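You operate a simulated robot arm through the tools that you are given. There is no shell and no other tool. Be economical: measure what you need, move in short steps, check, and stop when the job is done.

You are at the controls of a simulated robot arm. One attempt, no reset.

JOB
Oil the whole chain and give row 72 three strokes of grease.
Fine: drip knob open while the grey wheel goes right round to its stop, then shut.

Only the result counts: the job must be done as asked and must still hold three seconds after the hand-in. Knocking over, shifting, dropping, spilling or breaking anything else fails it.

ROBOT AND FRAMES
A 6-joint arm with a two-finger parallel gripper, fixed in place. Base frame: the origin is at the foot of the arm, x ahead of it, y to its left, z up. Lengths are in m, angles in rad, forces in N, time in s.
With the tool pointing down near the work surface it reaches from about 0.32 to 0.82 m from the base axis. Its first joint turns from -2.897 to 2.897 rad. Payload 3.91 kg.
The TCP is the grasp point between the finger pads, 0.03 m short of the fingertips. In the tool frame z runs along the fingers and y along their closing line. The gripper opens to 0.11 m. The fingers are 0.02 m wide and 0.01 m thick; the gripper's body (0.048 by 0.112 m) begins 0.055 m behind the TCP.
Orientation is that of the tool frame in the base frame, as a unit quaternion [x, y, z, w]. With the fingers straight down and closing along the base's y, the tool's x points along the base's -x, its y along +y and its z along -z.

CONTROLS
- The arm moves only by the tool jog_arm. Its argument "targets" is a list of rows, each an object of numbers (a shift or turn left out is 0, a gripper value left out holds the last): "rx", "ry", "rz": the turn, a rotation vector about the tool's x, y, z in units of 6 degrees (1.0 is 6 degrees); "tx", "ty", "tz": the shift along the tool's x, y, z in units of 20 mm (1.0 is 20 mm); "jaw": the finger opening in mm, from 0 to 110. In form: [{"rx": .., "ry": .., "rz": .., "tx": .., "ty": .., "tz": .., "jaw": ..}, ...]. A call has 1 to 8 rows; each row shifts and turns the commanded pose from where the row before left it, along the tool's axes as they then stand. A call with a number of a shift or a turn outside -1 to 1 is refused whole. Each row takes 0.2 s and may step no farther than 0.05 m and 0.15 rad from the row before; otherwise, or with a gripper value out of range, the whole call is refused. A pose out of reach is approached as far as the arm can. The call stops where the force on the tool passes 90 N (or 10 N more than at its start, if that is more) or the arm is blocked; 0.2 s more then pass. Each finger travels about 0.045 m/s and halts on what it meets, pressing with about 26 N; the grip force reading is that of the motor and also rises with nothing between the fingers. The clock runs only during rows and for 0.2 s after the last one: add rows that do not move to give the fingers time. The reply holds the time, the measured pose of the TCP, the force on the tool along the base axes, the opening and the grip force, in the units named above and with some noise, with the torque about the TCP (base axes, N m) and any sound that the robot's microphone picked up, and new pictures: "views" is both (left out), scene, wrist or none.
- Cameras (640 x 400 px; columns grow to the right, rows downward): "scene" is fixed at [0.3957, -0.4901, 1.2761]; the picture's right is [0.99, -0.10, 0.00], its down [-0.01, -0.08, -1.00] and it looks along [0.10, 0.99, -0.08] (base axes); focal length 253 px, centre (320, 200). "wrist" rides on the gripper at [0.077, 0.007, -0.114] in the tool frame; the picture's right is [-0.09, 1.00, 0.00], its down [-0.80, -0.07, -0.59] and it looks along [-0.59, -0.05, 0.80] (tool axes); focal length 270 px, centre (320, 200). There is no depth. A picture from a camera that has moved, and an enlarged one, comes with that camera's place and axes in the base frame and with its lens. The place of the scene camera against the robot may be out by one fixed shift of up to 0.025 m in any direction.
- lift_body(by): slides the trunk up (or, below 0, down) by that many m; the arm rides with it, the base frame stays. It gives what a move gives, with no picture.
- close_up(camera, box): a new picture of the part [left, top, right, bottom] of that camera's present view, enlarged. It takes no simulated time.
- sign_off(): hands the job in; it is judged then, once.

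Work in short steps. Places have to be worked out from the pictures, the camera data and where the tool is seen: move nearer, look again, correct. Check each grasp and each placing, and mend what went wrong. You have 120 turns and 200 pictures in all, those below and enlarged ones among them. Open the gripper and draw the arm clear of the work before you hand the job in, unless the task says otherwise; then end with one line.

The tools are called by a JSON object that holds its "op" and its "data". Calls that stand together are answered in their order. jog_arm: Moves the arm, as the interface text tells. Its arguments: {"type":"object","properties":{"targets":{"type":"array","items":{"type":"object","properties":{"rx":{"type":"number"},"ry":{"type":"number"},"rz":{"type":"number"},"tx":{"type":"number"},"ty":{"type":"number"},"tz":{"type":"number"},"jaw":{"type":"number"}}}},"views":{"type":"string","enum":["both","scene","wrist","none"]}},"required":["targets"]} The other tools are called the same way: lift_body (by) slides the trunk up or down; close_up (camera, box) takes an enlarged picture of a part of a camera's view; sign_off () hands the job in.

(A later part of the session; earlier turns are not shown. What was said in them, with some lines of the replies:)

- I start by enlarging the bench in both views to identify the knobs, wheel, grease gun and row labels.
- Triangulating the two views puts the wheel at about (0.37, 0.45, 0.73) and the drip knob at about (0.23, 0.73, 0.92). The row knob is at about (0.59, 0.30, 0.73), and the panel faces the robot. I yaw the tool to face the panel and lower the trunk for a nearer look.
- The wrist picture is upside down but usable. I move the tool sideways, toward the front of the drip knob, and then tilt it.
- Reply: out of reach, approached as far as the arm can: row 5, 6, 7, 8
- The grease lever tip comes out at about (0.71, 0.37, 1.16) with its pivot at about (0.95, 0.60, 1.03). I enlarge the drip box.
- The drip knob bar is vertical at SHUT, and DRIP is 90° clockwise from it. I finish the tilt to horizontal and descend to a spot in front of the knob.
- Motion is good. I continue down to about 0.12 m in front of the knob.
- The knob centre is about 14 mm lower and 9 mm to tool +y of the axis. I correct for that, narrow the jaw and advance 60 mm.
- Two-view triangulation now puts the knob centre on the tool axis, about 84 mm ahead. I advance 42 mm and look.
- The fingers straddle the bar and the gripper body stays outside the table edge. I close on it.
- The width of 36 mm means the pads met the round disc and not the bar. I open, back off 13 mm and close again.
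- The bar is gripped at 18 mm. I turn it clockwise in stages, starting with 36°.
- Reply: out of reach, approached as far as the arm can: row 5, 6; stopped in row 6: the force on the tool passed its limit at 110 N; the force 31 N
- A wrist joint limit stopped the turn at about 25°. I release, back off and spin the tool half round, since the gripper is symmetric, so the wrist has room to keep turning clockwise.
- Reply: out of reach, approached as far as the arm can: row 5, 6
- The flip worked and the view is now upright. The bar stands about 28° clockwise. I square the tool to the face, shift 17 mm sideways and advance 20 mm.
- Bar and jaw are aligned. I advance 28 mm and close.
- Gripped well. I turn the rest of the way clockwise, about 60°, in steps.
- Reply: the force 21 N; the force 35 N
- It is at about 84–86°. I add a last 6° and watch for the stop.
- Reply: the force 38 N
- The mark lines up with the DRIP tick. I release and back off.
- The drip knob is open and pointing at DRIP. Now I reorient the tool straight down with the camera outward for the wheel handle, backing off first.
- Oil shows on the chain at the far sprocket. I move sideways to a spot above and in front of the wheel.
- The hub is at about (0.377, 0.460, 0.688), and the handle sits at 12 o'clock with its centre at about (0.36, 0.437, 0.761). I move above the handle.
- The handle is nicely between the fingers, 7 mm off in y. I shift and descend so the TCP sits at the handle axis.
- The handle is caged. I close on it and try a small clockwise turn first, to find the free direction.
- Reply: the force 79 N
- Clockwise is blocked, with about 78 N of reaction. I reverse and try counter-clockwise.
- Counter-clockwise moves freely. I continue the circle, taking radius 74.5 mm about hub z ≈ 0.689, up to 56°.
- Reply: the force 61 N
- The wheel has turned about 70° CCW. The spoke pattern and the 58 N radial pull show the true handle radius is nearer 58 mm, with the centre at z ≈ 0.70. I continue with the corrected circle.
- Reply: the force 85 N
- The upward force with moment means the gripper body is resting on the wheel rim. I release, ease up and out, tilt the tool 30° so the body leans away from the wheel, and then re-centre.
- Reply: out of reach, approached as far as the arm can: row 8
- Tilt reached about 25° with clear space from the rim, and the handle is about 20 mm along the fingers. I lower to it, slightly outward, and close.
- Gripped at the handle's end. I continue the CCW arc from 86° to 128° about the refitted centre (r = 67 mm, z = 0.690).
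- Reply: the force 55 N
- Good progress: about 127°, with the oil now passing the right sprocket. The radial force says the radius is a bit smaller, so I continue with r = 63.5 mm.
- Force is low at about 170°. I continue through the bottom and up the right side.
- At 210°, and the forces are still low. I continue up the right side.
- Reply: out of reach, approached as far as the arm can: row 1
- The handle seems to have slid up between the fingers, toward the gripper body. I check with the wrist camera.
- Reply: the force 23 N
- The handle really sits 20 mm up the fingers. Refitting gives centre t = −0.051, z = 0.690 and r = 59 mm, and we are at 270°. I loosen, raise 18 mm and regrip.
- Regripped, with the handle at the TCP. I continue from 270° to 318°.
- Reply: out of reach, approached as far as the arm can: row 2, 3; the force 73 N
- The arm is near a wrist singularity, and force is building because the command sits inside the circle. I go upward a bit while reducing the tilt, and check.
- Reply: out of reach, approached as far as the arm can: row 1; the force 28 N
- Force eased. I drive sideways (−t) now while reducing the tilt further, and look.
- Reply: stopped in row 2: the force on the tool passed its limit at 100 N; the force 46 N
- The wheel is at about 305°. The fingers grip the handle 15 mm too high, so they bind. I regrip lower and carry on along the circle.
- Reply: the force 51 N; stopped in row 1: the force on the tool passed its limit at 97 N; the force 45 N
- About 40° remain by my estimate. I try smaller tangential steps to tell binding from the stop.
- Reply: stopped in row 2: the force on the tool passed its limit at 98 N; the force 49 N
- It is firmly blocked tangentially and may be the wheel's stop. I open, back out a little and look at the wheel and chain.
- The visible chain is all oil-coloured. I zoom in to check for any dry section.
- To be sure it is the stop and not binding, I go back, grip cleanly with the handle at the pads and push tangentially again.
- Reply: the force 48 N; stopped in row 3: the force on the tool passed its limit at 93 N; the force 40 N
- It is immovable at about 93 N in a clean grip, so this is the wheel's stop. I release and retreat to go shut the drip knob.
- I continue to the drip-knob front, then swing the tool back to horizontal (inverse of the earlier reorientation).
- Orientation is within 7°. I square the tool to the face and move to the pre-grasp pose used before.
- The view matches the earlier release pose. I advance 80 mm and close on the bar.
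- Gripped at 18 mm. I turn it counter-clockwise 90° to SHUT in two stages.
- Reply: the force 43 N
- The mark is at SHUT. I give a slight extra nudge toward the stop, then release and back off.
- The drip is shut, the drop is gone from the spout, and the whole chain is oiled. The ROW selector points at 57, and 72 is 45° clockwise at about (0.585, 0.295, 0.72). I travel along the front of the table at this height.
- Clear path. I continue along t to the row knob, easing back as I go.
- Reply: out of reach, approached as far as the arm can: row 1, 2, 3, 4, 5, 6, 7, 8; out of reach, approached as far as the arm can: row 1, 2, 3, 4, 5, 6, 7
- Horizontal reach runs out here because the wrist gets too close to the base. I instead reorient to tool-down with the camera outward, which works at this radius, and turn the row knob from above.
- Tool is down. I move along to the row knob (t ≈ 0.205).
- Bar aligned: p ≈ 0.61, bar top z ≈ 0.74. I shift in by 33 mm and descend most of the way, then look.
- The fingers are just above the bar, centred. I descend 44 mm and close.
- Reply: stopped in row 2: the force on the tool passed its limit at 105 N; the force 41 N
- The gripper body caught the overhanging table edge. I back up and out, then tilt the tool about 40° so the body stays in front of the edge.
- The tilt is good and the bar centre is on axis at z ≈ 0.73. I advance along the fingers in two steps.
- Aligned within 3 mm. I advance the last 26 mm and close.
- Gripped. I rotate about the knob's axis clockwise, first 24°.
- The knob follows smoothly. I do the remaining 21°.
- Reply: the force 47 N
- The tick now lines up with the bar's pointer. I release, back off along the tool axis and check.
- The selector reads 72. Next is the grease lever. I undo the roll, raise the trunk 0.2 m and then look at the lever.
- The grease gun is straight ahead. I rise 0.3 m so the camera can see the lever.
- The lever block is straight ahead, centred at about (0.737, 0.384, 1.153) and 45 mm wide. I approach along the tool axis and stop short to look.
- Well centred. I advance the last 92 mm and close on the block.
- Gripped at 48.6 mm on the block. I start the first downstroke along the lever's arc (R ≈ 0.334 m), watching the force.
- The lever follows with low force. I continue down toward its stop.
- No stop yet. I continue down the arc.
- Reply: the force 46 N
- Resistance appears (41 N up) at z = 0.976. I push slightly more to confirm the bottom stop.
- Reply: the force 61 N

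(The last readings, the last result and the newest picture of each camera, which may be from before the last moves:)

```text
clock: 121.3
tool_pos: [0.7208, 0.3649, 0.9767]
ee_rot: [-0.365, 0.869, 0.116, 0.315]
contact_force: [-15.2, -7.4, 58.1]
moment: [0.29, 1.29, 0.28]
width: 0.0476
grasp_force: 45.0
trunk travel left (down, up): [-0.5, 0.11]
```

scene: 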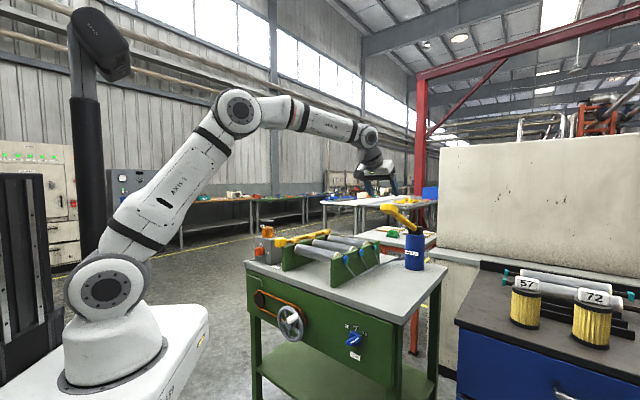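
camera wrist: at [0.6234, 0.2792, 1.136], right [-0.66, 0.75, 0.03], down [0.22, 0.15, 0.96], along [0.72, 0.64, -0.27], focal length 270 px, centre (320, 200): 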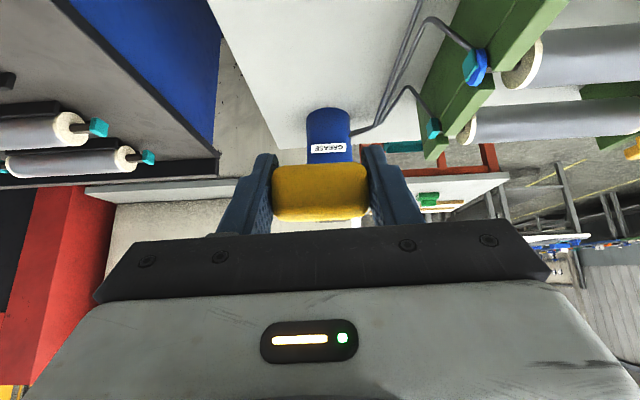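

That's the bottom stop, so the downstroke is complete. I return up along the same arc to the top stop.

{"op": "jog_arm", "data": {"targets": [{"tz": -0.39, "tx": -0.2}, {"tz": -0.77, "tx": -0.41}, {"tz": -0.725, "tx": -0.49}, {"tz": -0.725, "tx": -0.49}, {"tz": -0.67, "tx": -0.56}, {"tz": -0.67, "tx": -0.56}, {"tz": -0.61, "tx": -0.63}, {"tz": -0.61, "tx": -0.63}], "views": "none"}}

{"op": "jog_arm", "data": {"targets": [{"tz": -0.54, "tx": -0.69}, {"tz": -0.54, "tx": -0.69}, {"tz": -0.43, "tx": -0.695}, {"tz": -0.43, "tx": -0.695}, {"tz": -0.15, "tx": -0.25}], "views": "wrist"}}

{"op": "close_up", "data": {"camera": "scene", "box": [340, 160, 440, 260]}}

```text
clock: 123.1
tool_pos: [0.7196, 0.3674, 1.0951]
ee_rot: [-0.365, 0.872, 0.114, 0.306]
contact_force: [0.2, -0.1, 0.4]
moment: [-0.01, -0.03, -0.04]
width: 0.0002
grasp_force: 37.7
trunk travel left (down, up): [-0.5, 0.11]
```

```text
clock: 124.0
tool_pos: [0.7263, 0.3753, 1.124]
ee_rot: [-0.367, 0.88, 0.112, 0.279]
contact_force: [-13.7, -11.7, -10.3]
moment: [0.38, -0.36, -0.15]
width: 0.0001
grasp_force: 37.5
trunk travel left (down, up): [-0.5, 0.11]
stopped in row 4: the force on the tool passed its limit at 104 N (the readings are from after the stop); the commanded pose is now the measured one
camera wrist: at [0.6303, 0.2877, 1.1743], right [-0.66, 0.75, 0.04], down [0.27, 0.18, 0.95], along [0.71, 0.63, -0.32], focal length 270 px, centre (320, 200)
```

wrist: 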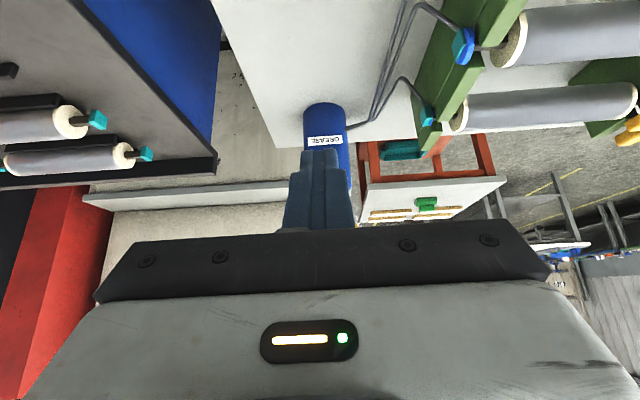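

```text
4.00 times, centred on (390, 210) of scene
camera zoom: at [0.3957, -0.4901, 1.2761], right [0.99, -0.1, 0.0], down [-0.01, -0.08, -1.0], along [0.1, 0.99, -0.08], focal length 1013 px, centre (40, 160)
```

zoom: 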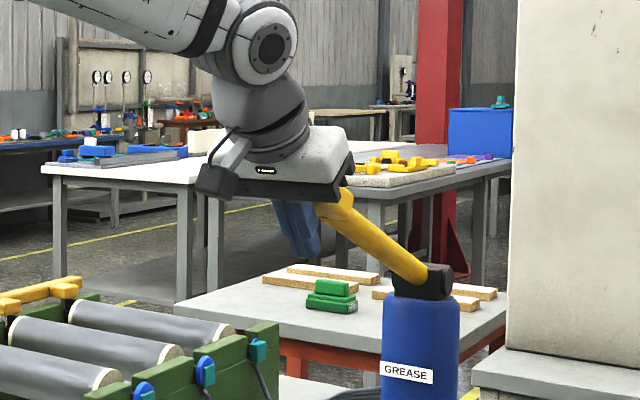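

The grip slipped at the bottom and the spring-loaded lever flew back to its top stop, so one full stroke is done. Since it self-returns, I will press it from above with closed fingers. First I back out toward the robot and up.

{"op": "jog_arm", "data": {"targets": [{"tx": 0.79, "tz": -0.616}, {"tx": 0.79, "tz": -0.616}, {"tx": 0.79, "tz": -0.616}, {"tx": 0.79, "tz": -0.616}, {"tx": 0.79, "tz": -0.616}], "views": "wrist"}}

{"op": "close_up", "data": {"camera": "scene", "box": [340, 160, 440, 290]}}

```text
clock: 125.2
tool_pos: [0.6569, 0.3058, 1.1302]
ee_rot: [-0.368, 0.879, 0.113, 0.283]
contact_force: [-0.7, 0.1, 0.3]
moment: [-0.02, 0.03, -0.02]
width: 0.0
grasp_force: 37.4
trunk travel left (down, up): [-0.5, 0.11]
camera wrist: at [0.5606, 0.2182, 1.1789], right [-0.66, 0.75, 0.04], down [0.26, 0.18, 0.95], along [0.71, 0.63, -0.31], focal length 270 px, centre (320, 200)
```

wrist: 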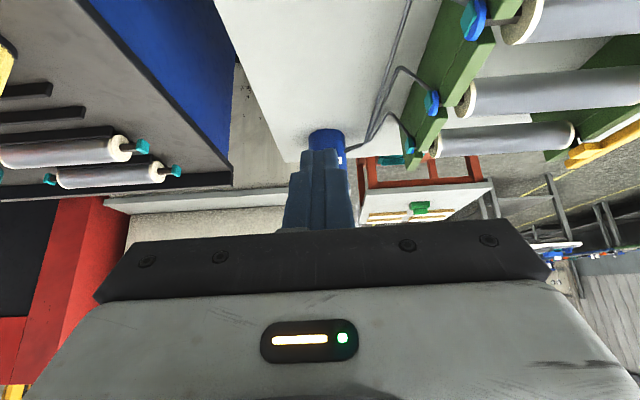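

```text
3.08 times, centred on (390, 225) of scene
camera zoom: at [0.3957, -0.4901, 1.2761], right [0.99, -0.1, 0.0], down [-0.01, -0.08, -1.0], along [0.1, 0.99, -0.08], focal length 780 px, centre (105, 123)
```

zoom: 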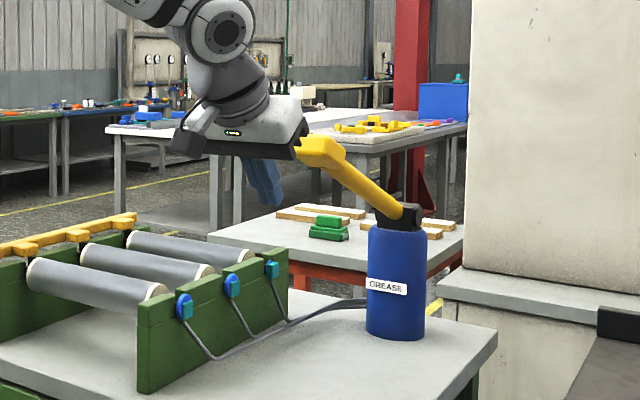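

The lever is at its top position. I move 20 mm farther out, go up and then come over the block.

{"op": "jog_arm", "data": {"targets": [{"tx": 0.81, "tz": -0.58}, {"tx": 0.4, "tz": -0.29}, {"tz": -0.816, "tx": -0.581}, {"tz": -0.816, "tx": -0.581}, {"tz": -0.816, "tx": -0.581}, {"tz": -0.816, "tx": -0.581}, {"tz": -0.816, "tx": -0.581}, {"tz": -0.816, "tx": -0.581}], "views": "none"}}

{"op": "jog_arm", "data": {"targets": [{"tz": 0.575, "tx": -0.806}, {"tz": 0.575, "tx": -0.806}, {"tz": 0.575, "tx": -0.806}, {"tz": 0.575, "tx": -0.806}, {"tz": 0.575, "tx": -0.806}, {"tz": 0.575, "tx": -0.806}, {"tz": 0.29, "tx": -0.4}], "views": "wrist"}}

{"op": "close_up", "data": {"camera": "scene", "box": [340, 160, 440, 260]}}

```text
clock: 127.0
tool_pos: [0.6343, 0.2858, 1.2522]
ee_rot: [-0.367, 0.879, 0.112, 0.282]
contact_force: [1.0, 0.6, -0.1]
moment: [0.02, 0.04, 0.03]
width: 0.0001
grasp_force: 37.7
trunk travel left (down, up): [-0.5, 0.11]
```

```text
clock: 128.6
tool_pos: [0.7255, 0.3767, 1.2504]
ee_rot: [-0.367, 0.879, 0.112, 0.282]
contact_force: [0.1, -0.4, 0.5]
moment: [-0.01, -0.04, 0.04]
width: 0.0
grasp_force: 37.1
trunk travel left (down, up): [-0.5, 0.11]
camera wrist: at [0.6303, 0.2899, 1.2997], right [-0.66, 0.75, 0.04], down [0.26, 0.18, 0.95], along [0.71, 0.63, -0.31], focal length 270 px, centre (320, 200)
```

wrist: 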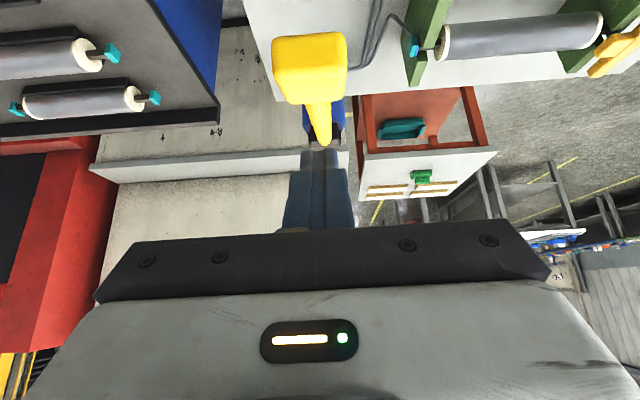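

```text
4.00 times, centred on (390, 210) of scene
camera zoom: at [0.3957, -0.4901, 1.2761], right [0.99, -0.1, 0.0], down [-0.01, -0.08, -1.0], along [0.1, 0.99, -0.08], focal length 1013 px, centre (40, 160)
```

zoom: 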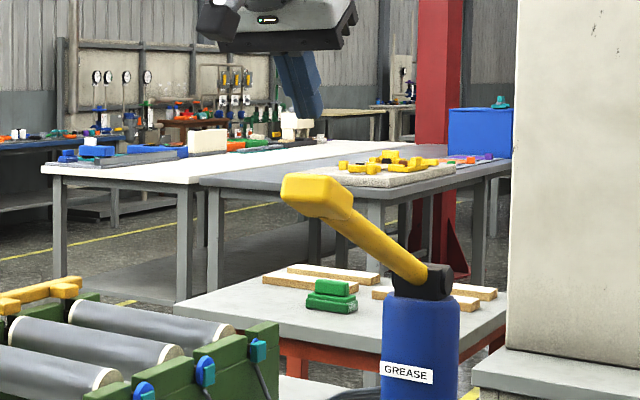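

The fingertips are above the block. I descend onto it and begin the second downstroke.

{"op": "jog_arm", "data": {"targets": [{"tz": 0.734, "tx": 0.523, "ty": -0.18}, {"tz": 0.734, "tx": 0.523}, {"tz": 0.734, "tx": 0.523}, {"tz": 0.44, "tx": 0.75}, {"tz": 0.48, "tx": 0.73}, {"tz": 0.52, "tx": 0.7}], "views": "wrist"}}

{"op": "close_up", "data": {"camera": "scene", "box": [340, 160, 440, 260]}}

```text
clock: 130.0
tool_pos: [0.7162, 0.3622, 1.1474]
ee_rot: [-0.367, 0.879, 0.112, 0.282]
contact_force: [0.7, -0.3, 3.5]
moment: [0.06, -0.06, 0.04]
width: 0.0001
grasp_force: 37.7
trunk travel left (down, up): [-0.5, 0.11]
camera wrist: at [0.6199, 0.2749, 1.1971], right [-0.66, 0.75, 0.04], down [0.26, 0.18, 0.95], along [0.71, 0.63, -0.31], focal length 270 px, centre (320, 200)
```

wrist: 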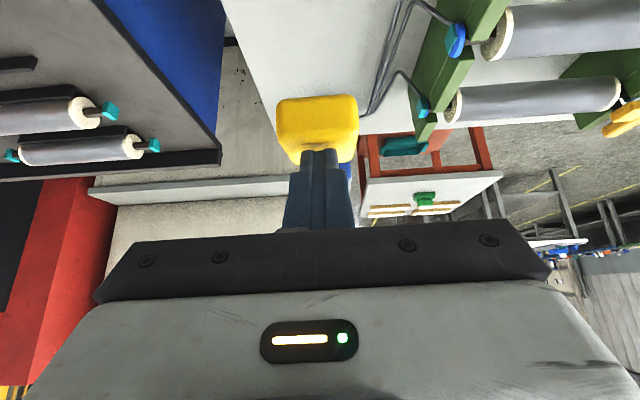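

```text
4.00 times, centred on (390, 210) of scene
camera zoom: at [0.3957, -0.4901, 1.2761], right [0.99, -0.1, 0.0], down [-0.01, -0.08, -1.0], along [0.1, 0.99, -0.08], focal length 1013 px, centre (40, 160)
```

zoom: 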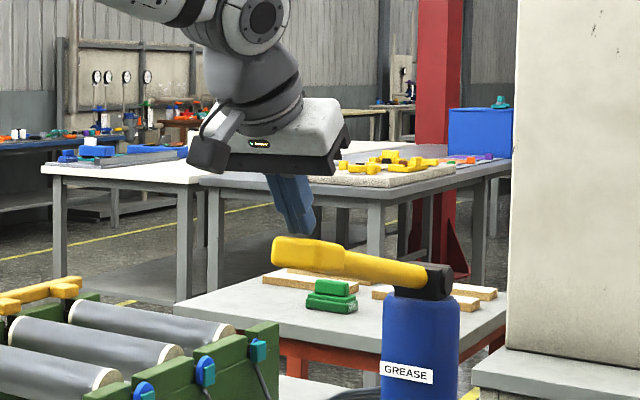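

The lever follows under light force. I continue down to the bottom stop.

{"op": "jog_arm", "data": {"targets": [{"tz": 0.555, "tx": 0.68}, {"tz": 0.59, "tx": 0.645}, {"tz": 0.62, "tx": 0.615}, {"tz": 0.655, "tx": 0.58}, {"tz": 0.685, "tx": 0.55}], "views": "none"}}

{"op": "close_up", "data": {"camera": "scene", "box": [340, 160, 440, 260]}}

```text
clock: 131.2
tool_pos: [0.7065, 0.3493, 1.064]
ee_rot: [-0.367, 0.879, 0.113, 0.283]
contact_force: [-2.2, 2.8, 8.1]
moment: [0.1, -0.02, 0.02]
width: 0.0003
grasp_force: 37.7
trunk travel left (down, up): [-0.5, 0.11]
```

```text
4.00 times, centred on (390, 210) of scene
camera zoom: at [0.3957, -0.4901, 1.2761], right [0.99, -0.1, 0.0], down [-0.01, -0.08, -1.0], along [0.1, 0.99, -0.08], focal length 1013 px, centre (40, 160)
```

zoom: 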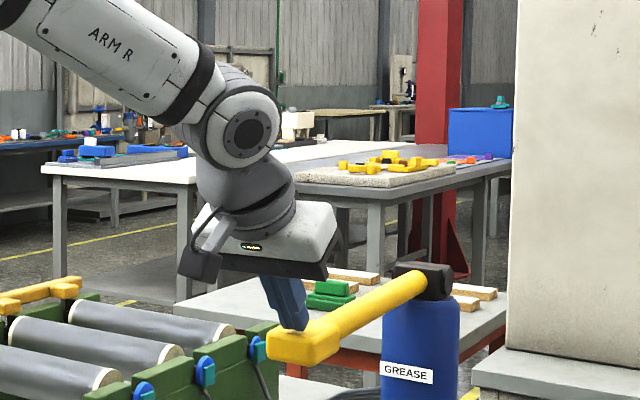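

Good contact at 8 N. I continue in smaller steps to the stop.

{"op": "jog_arm", "data": {"targets": [{"tz": 0.715, "tx": 0.51}, {"tz": 0.735, "tx": 0.47}, {"tz": 0.38, "tx": 0.22}], "views": "none"}}

{"op": "jog_arm", "data": {"targets": [{"tz": 0.3, "tx": 0.18}], "views": "none"}}

{"op": "close_up", "data": {"camera": "scene", "box": [340, 180, 440, 280]}}

```text
clock: 131.8
tool_pos: [0.7121, 0.3517, 1.0633]
ee_rot: [-0.365, 0.871, 0.113, 0.309]
contact_force: [-15.7, -9.8, 36.8]
moment: [-0.02, 0.2, 0.1]
width: 0.0
grasp_force: 37.4
trunk travel left (down, up): [-0.5, 0.11]
stopped in row 3: the force on the tool passed its limit at 98 N (the readings are from after the stop); the commanded pose is now the measured one
```

```text
clock: 132.2
tool_pos: [0.7111, 0.352, 1.0638]
ee_rot: [-0.364, 0.869, 0.113, 0.314]
contact_force: [-12.7, -9.1, 63.4]
moment: [0.15, -0.13, 0.35]
width: 0.0001
grasp_force: 37.2
trunk travel left (down, up): [-0.5, 0.11]
```

```text
4.00 times, centred on (390, 230) of scene
camera zoom: at [0.3957, -0.4901, 1.2761], right [0.99, -0.1, 0.0], down [-0.01, -0.08, -1.0], along [0.1, 0.99, -0.08], focal length 1013 px, centre (40, 80)
```

zoom: 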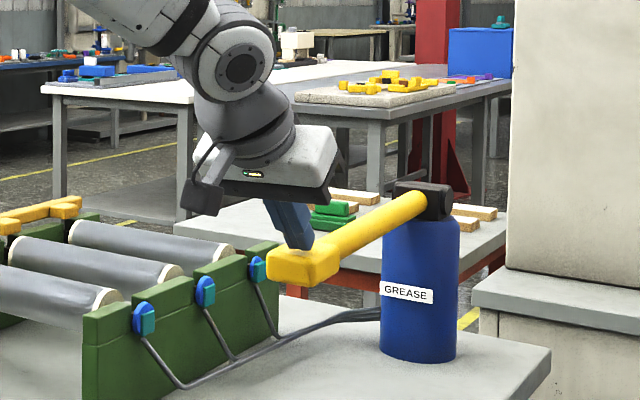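

Bottom stop confirmed for stroke two. I raise along the arc to let the lever return fully and lift clear.

{"op": "jog_arm", "data": {"targets": [{"tz": -0.735, "tx": -0.47}, {"tz": -0.715, "tx": -0.51}, {"tz": -0.685, "tx": -0.55}, {"tz": -0.655, "tx": -0.58}, {"tz": -0.62, "tx": -0.615}, {"tz": -0.59, "tx": -0.645}, {"tz": -0.555, "tx": -0.68}, {"tz": -0.52, "tx": -0.7}], "views": "none"}}

{"op": "jog_arm", "data": {"targets": [{"tz": -0.48, "tx": -0.73}, {"tz": -0.8, "tx": -0.58}, {"tz": -0.8, "tx": -0.58}], "views": "wrist"}}

{"op": "close_up", "data": {"camera": "scene", "box": [340, 160, 440, 260]}}

```text
clock: 134.0
tool_pos: [0.7216, 0.365, 1.1825]
ee_rot: [-0.366, 0.873, 0.114, 0.302]
contact_force: [0.6, 1.1, 1.9]
moment: [0.06, -0.04, -0.01]
width: 0.0
grasp_force: 37.6
trunk travel left (down, up): [-0.5, 0.11]
```

```text
clock: 134.8
tool_pos: [0.7262, 0.3686, 1.2403]
ee_rot: [-0.365, 0.874, 0.113, 0.301]
contact_force: [-0.1, 0.2, 0.2]
moment: [0.02, -0.02, 0.0]
width: 0.0
grasp_force: 37.5
trunk travel left (down, up): [-0.5, 0.11]
camera wrist: at [0.6282, 0.2817, 1.284], right [-0.66, 0.75, 0.03], down [0.23, 0.16, 0.96], along [0.72, 0.64, -0.28], focal length 270 px, centre (320, 200)
```

wrist: 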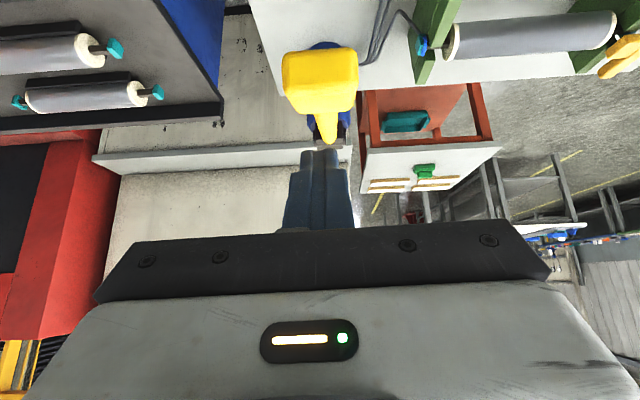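

```text
4.00 times, centred on (390, 210) of scene
camera zoom: at [0.3957, -0.4901, 1.2761], right [0.99, -0.1, 0.0], down [-0.01, -0.08, -1.0], along [0.1, 0.99, -0.08], focal length 1013 px, centre (40, 160)
```

zoom: 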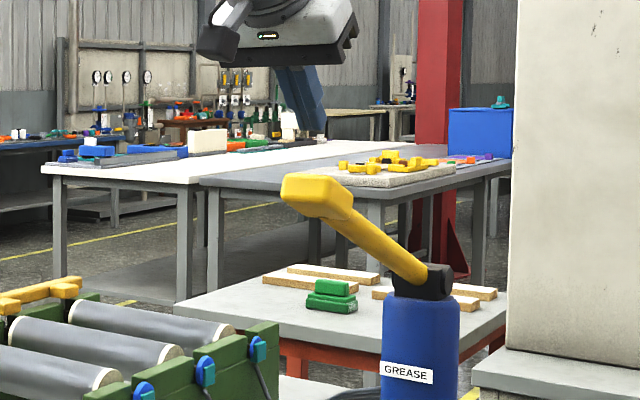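

Two strokes are done and the lever is fully back up. Now the third, along the same path.

{"op": "jog_arm", "data": {"targets": [{"tz": 0.76, "tx": 0.46}, {"tz": 0.76, "tx": 0.46}, {"tz": 0.44, "tx": 0.4}, {"tz": 0.46, "tx": 0.74}, {"tz": 0.48, "tx": 0.73}, {"tz": 0.52, "tx": 0.7}, {"tz": 0.555, "tx": 0.68}, {"tz": 0.59, "tx": 0.645}], "views": "none"}}

{"op": "close_up", "data": {"camera": "scene", "box": [340, 160, 440, 260]}}

```text
clock: 136.6
tool_pos: [0.7118, 0.3524, 1.1079]
ee_rot: [-0.366, 0.873, 0.114, 0.302]
contact_force: [0.8, 1.4, 4.0]
moment: [0.11, -0.07, 0.03]
width: 0.0
grasp_force: 37.5
trunk travel left (down, up): [-0.5, 0.11]
```

```text
4.00 times, centred on (390, 210) of scene
camera zoom: at [0.3957, -0.4901, 1.2761], right [0.99, -0.1, 0.0], down [-0.01, -0.08, -1.0], along [0.1, 0.99, -0.08], focal length 1013 px, centre (40, 160)
```

zoom: 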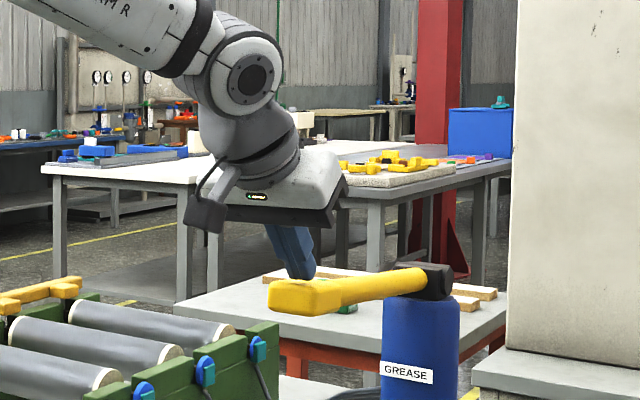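

The press is on track. I continue to the bottom stop.

{"op": "jog_arm", "data": {"targets": [{"tz": 0.62, "tx": 0.615}, {"tz": 0.655, "tx": 0.58}, {"tz": 0.5, "tx": 0.4}, {"tz": 0.3, "tx": 0.2}], "views": "none"}}

{"op": "jog_arm", "data": {"targets": [{"tz": 0.3, "tx": 0.2}], "views": "none"}}

{"op": "close_up", "data": {"camera": "scene", "box": [340, 180, 440, 280]}}

```text
clock: 137.6
tool_pos: [0.7102, 0.3484, 1.0621]
ee_rot: [-0.365, 0.871, 0.114, 0.309]
contact_force: [-0.7, -0.9, 40.0]
moment: [0.27, -0.31, 0.49]
width: 0.0
grasp_force: 37.9
trunk travel left (down, up): [-0.5, 0.11]
```

```text
clock: 138.0
tool_pos: [0.7091, 0.3481, 1.0617]
ee_rot: [-0.364, 0.87, 0.113, 0.313]
contact_force: [-3.9, -6.6, 59.4]
moment: [0.28, -0.38, 0.03]
width: 0.0
grasp_force: 37.1
trunk travel left (down, up): [-0.5, 0.11]
```

```text
4.00 times, centred on (390, 230) of scene
camera zoom: at [0.3957, -0.4901, 1.2761], right [0.99, -0.1, 0.0], down [-0.01, -0.08, -1.0], along [0.1, 0.99, -0.08], focal length 1013 px, centre (40, 80)
```

zoom: 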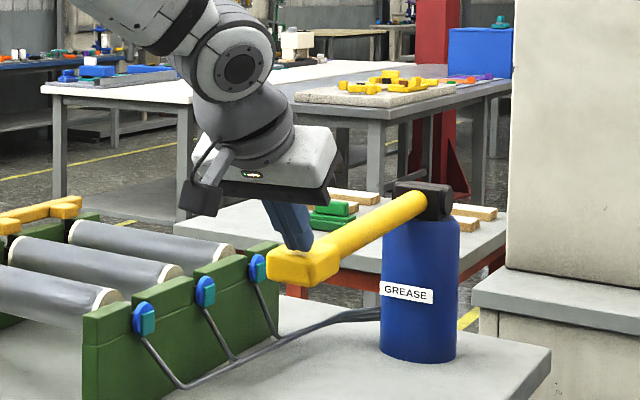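

The third bottom stop is reached. I return upward along the arc and lift clear.

{"op": "jog_arm", "data": {"targets": [{"tz": -0.735, "tx": -0.47}, {"tz": -0.715, "tx": -0.51}, {"tz": -0.685, "tx": -0.55}, {"tz": -0.655, "tx": -0.58}, {"tz": -0.62, "tx": -0.615}, {"tz": -0.59, "tx": -0.645}, {"tz": -0.555, "tx": -0.68}, {"tz": -0.52, "tx": -0.7}], "views": "none"}}

{"op": "jog_arm", "data": {"targets": [{"tz": -0.5, "tx": -0.72}, {"tz": -0.8, "tx": -0.58}, {"tz": -0.8, "tx": -0.58}, {"tz": -0.8, "tx": -0.5}, {"tz": -1}, {"tz": -1}, {"tz": -1}, {"tz": -1}], "views": "both"}}

{"op": "close_up", "data": {"camera": "scene", "box": [240, 200, 440, 360]}}

{"op": "close_up", "data": {"camera": "scene", "box": [325, 230, 405, 290]}}

```text
clock: 139.8
tool_pos: [0.719, 0.3627, 1.1853]
ee_rot: [-0.365, 0.874, 0.113, 0.302]
contact_force: [0.5, -1.3, 2.2]
moment: [0.03, -0.01, -0.03]
width: 0.0002
grasp_force: 37.5
trunk travel left (down, up): [-0.5, 0.11]
```

```text
clock: 141.6
tool_pos: [0.6821, 0.3294, 1.3241]
ee_rot: [-0.367, 0.873, 0.113, 0.301]
contact_force: [0.4, -0.8, 0.4]
moment: [0.01, 0.02, 0.05]
width: 0.0
grasp_force: 37.2
trunk travel left (down, up): [-0.5, 0.11]
camera wrist: at [0.5854, 0.2419, 1.3687], right [-0.66, 0.75, 0.03], down [0.23, 0.16, 0.96], along [0.72, 0.64, -0.27], focal length 270 px, centre (320, 200)
```

scene: 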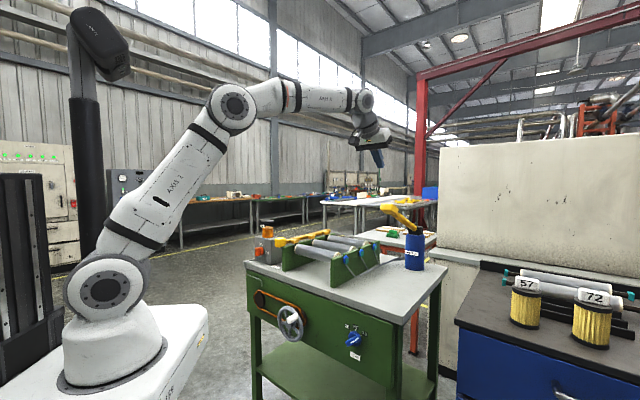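
wrist: 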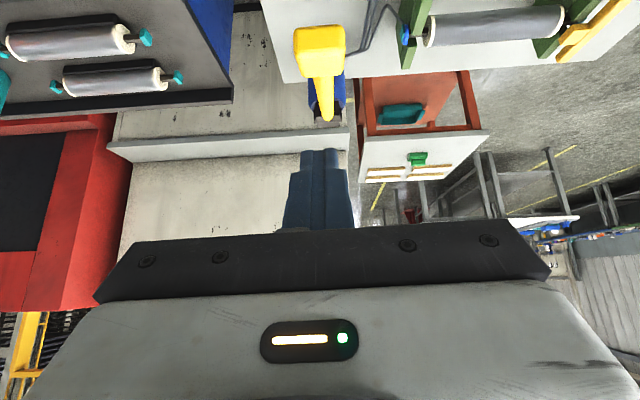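

```text
2.50 times, centred on (340, 280) of scene
camera zoom: at [0.3957, -0.4901, 1.2761], right [0.99, -0.1, 0.0], down [-0.01, -0.08, -1.0], along [0.1, 0.99, -0.08], focal length 633 px, centre (270, 0)
```

zoom: 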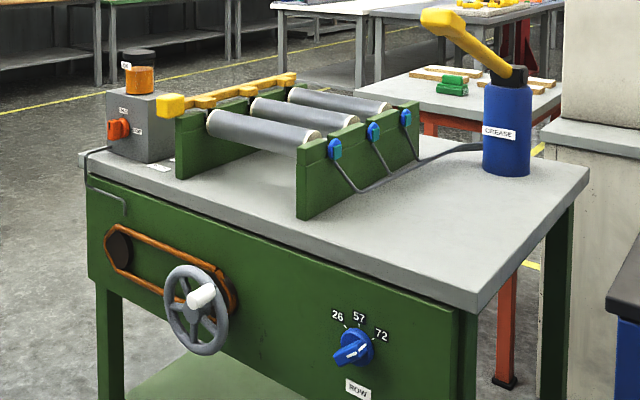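

```text
6.67 times, centred on (365, 260) of scene
camera zoom: at [0.3957, -0.4901, 1.2761], right [0.99, -0.1, 0.0], down [-0.01, -0.08, -1.0], along [0.1, 0.99, -0.08], focal length 1689 px, centre (20, -200)
```

zoom: 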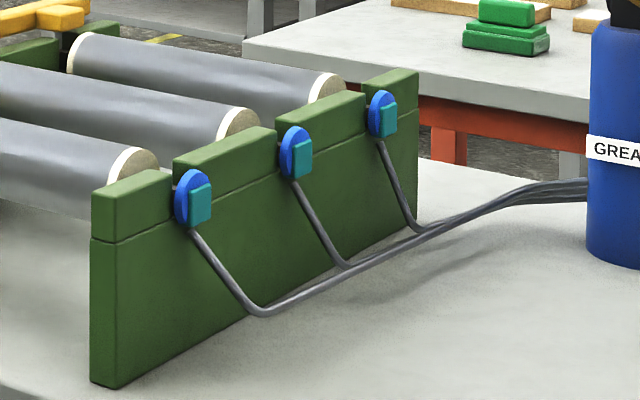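

Row 72's fitting now shows the same blue grease collar as the other two, the chain is fully oiled, and the drip is shut. I open the gripper and draw back.

{"op": "jog_arm", "data": {"targets": [{"tz": -1, "jaw": 80}, {"tz": -1}, {"tz": -1, "tx": 0.5}, {"tx": 1}, {"tx": 1}, {"tx": 1}], "views": "scene"}}

{"op": "close_up", "data": {"camera": "scene", "box": [240, 210, 320, 270]}}

```text
clock: 143.0
tool_pos: [0.6187, 0.265, 1.3282]
ee_rot: [-0.366, 0.873, 0.113, 0.302]
contact_force: [-0.1, 0.2, -0.9]
moment: [-0.02, -0.02, -0.01]
width: 0.08
grasp_force: 0.1
trunk travel left (down, up): [-0.5, 0.11]
```

scene: 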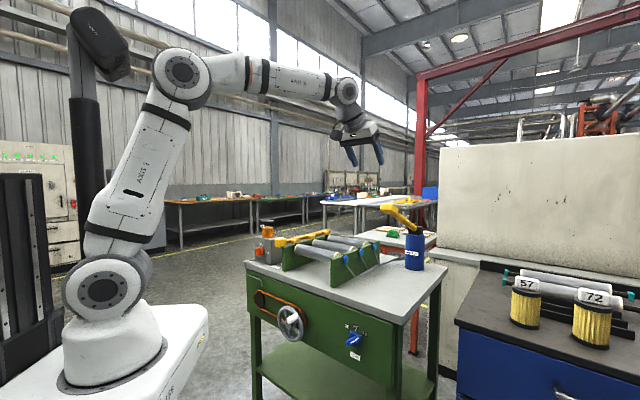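

```text
6.67 times, centred on (280, 240) of scene
camera zoom: at [0.3957, -0.4901, 1.2761], right [0.99, -0.1, 0.0], down [-0.01, -0.08, -1.0], along [0.1, 0.99, -0.08], focal length 1689 px, centre (587, -67)
```

zoom: 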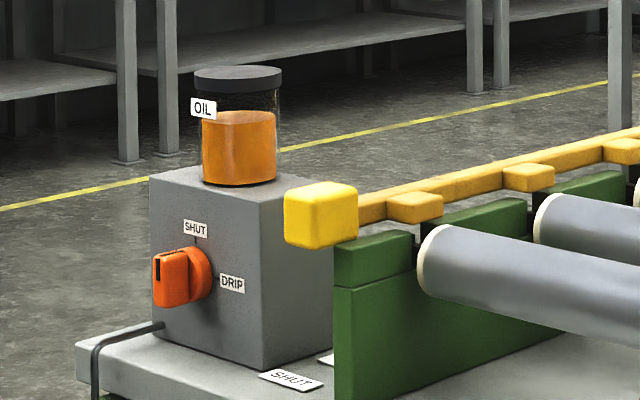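

Everything is in its final state and the arm is clear, so I hand the job in.

{"op": "sign_off", "data": {}}

```text
The job is handed in.
```

The job is handed in: the visible chain is oiled all round with the wheel at its stop, about 320° from its start, the drip knob is shut, and row 72 got three full strokes of grease.
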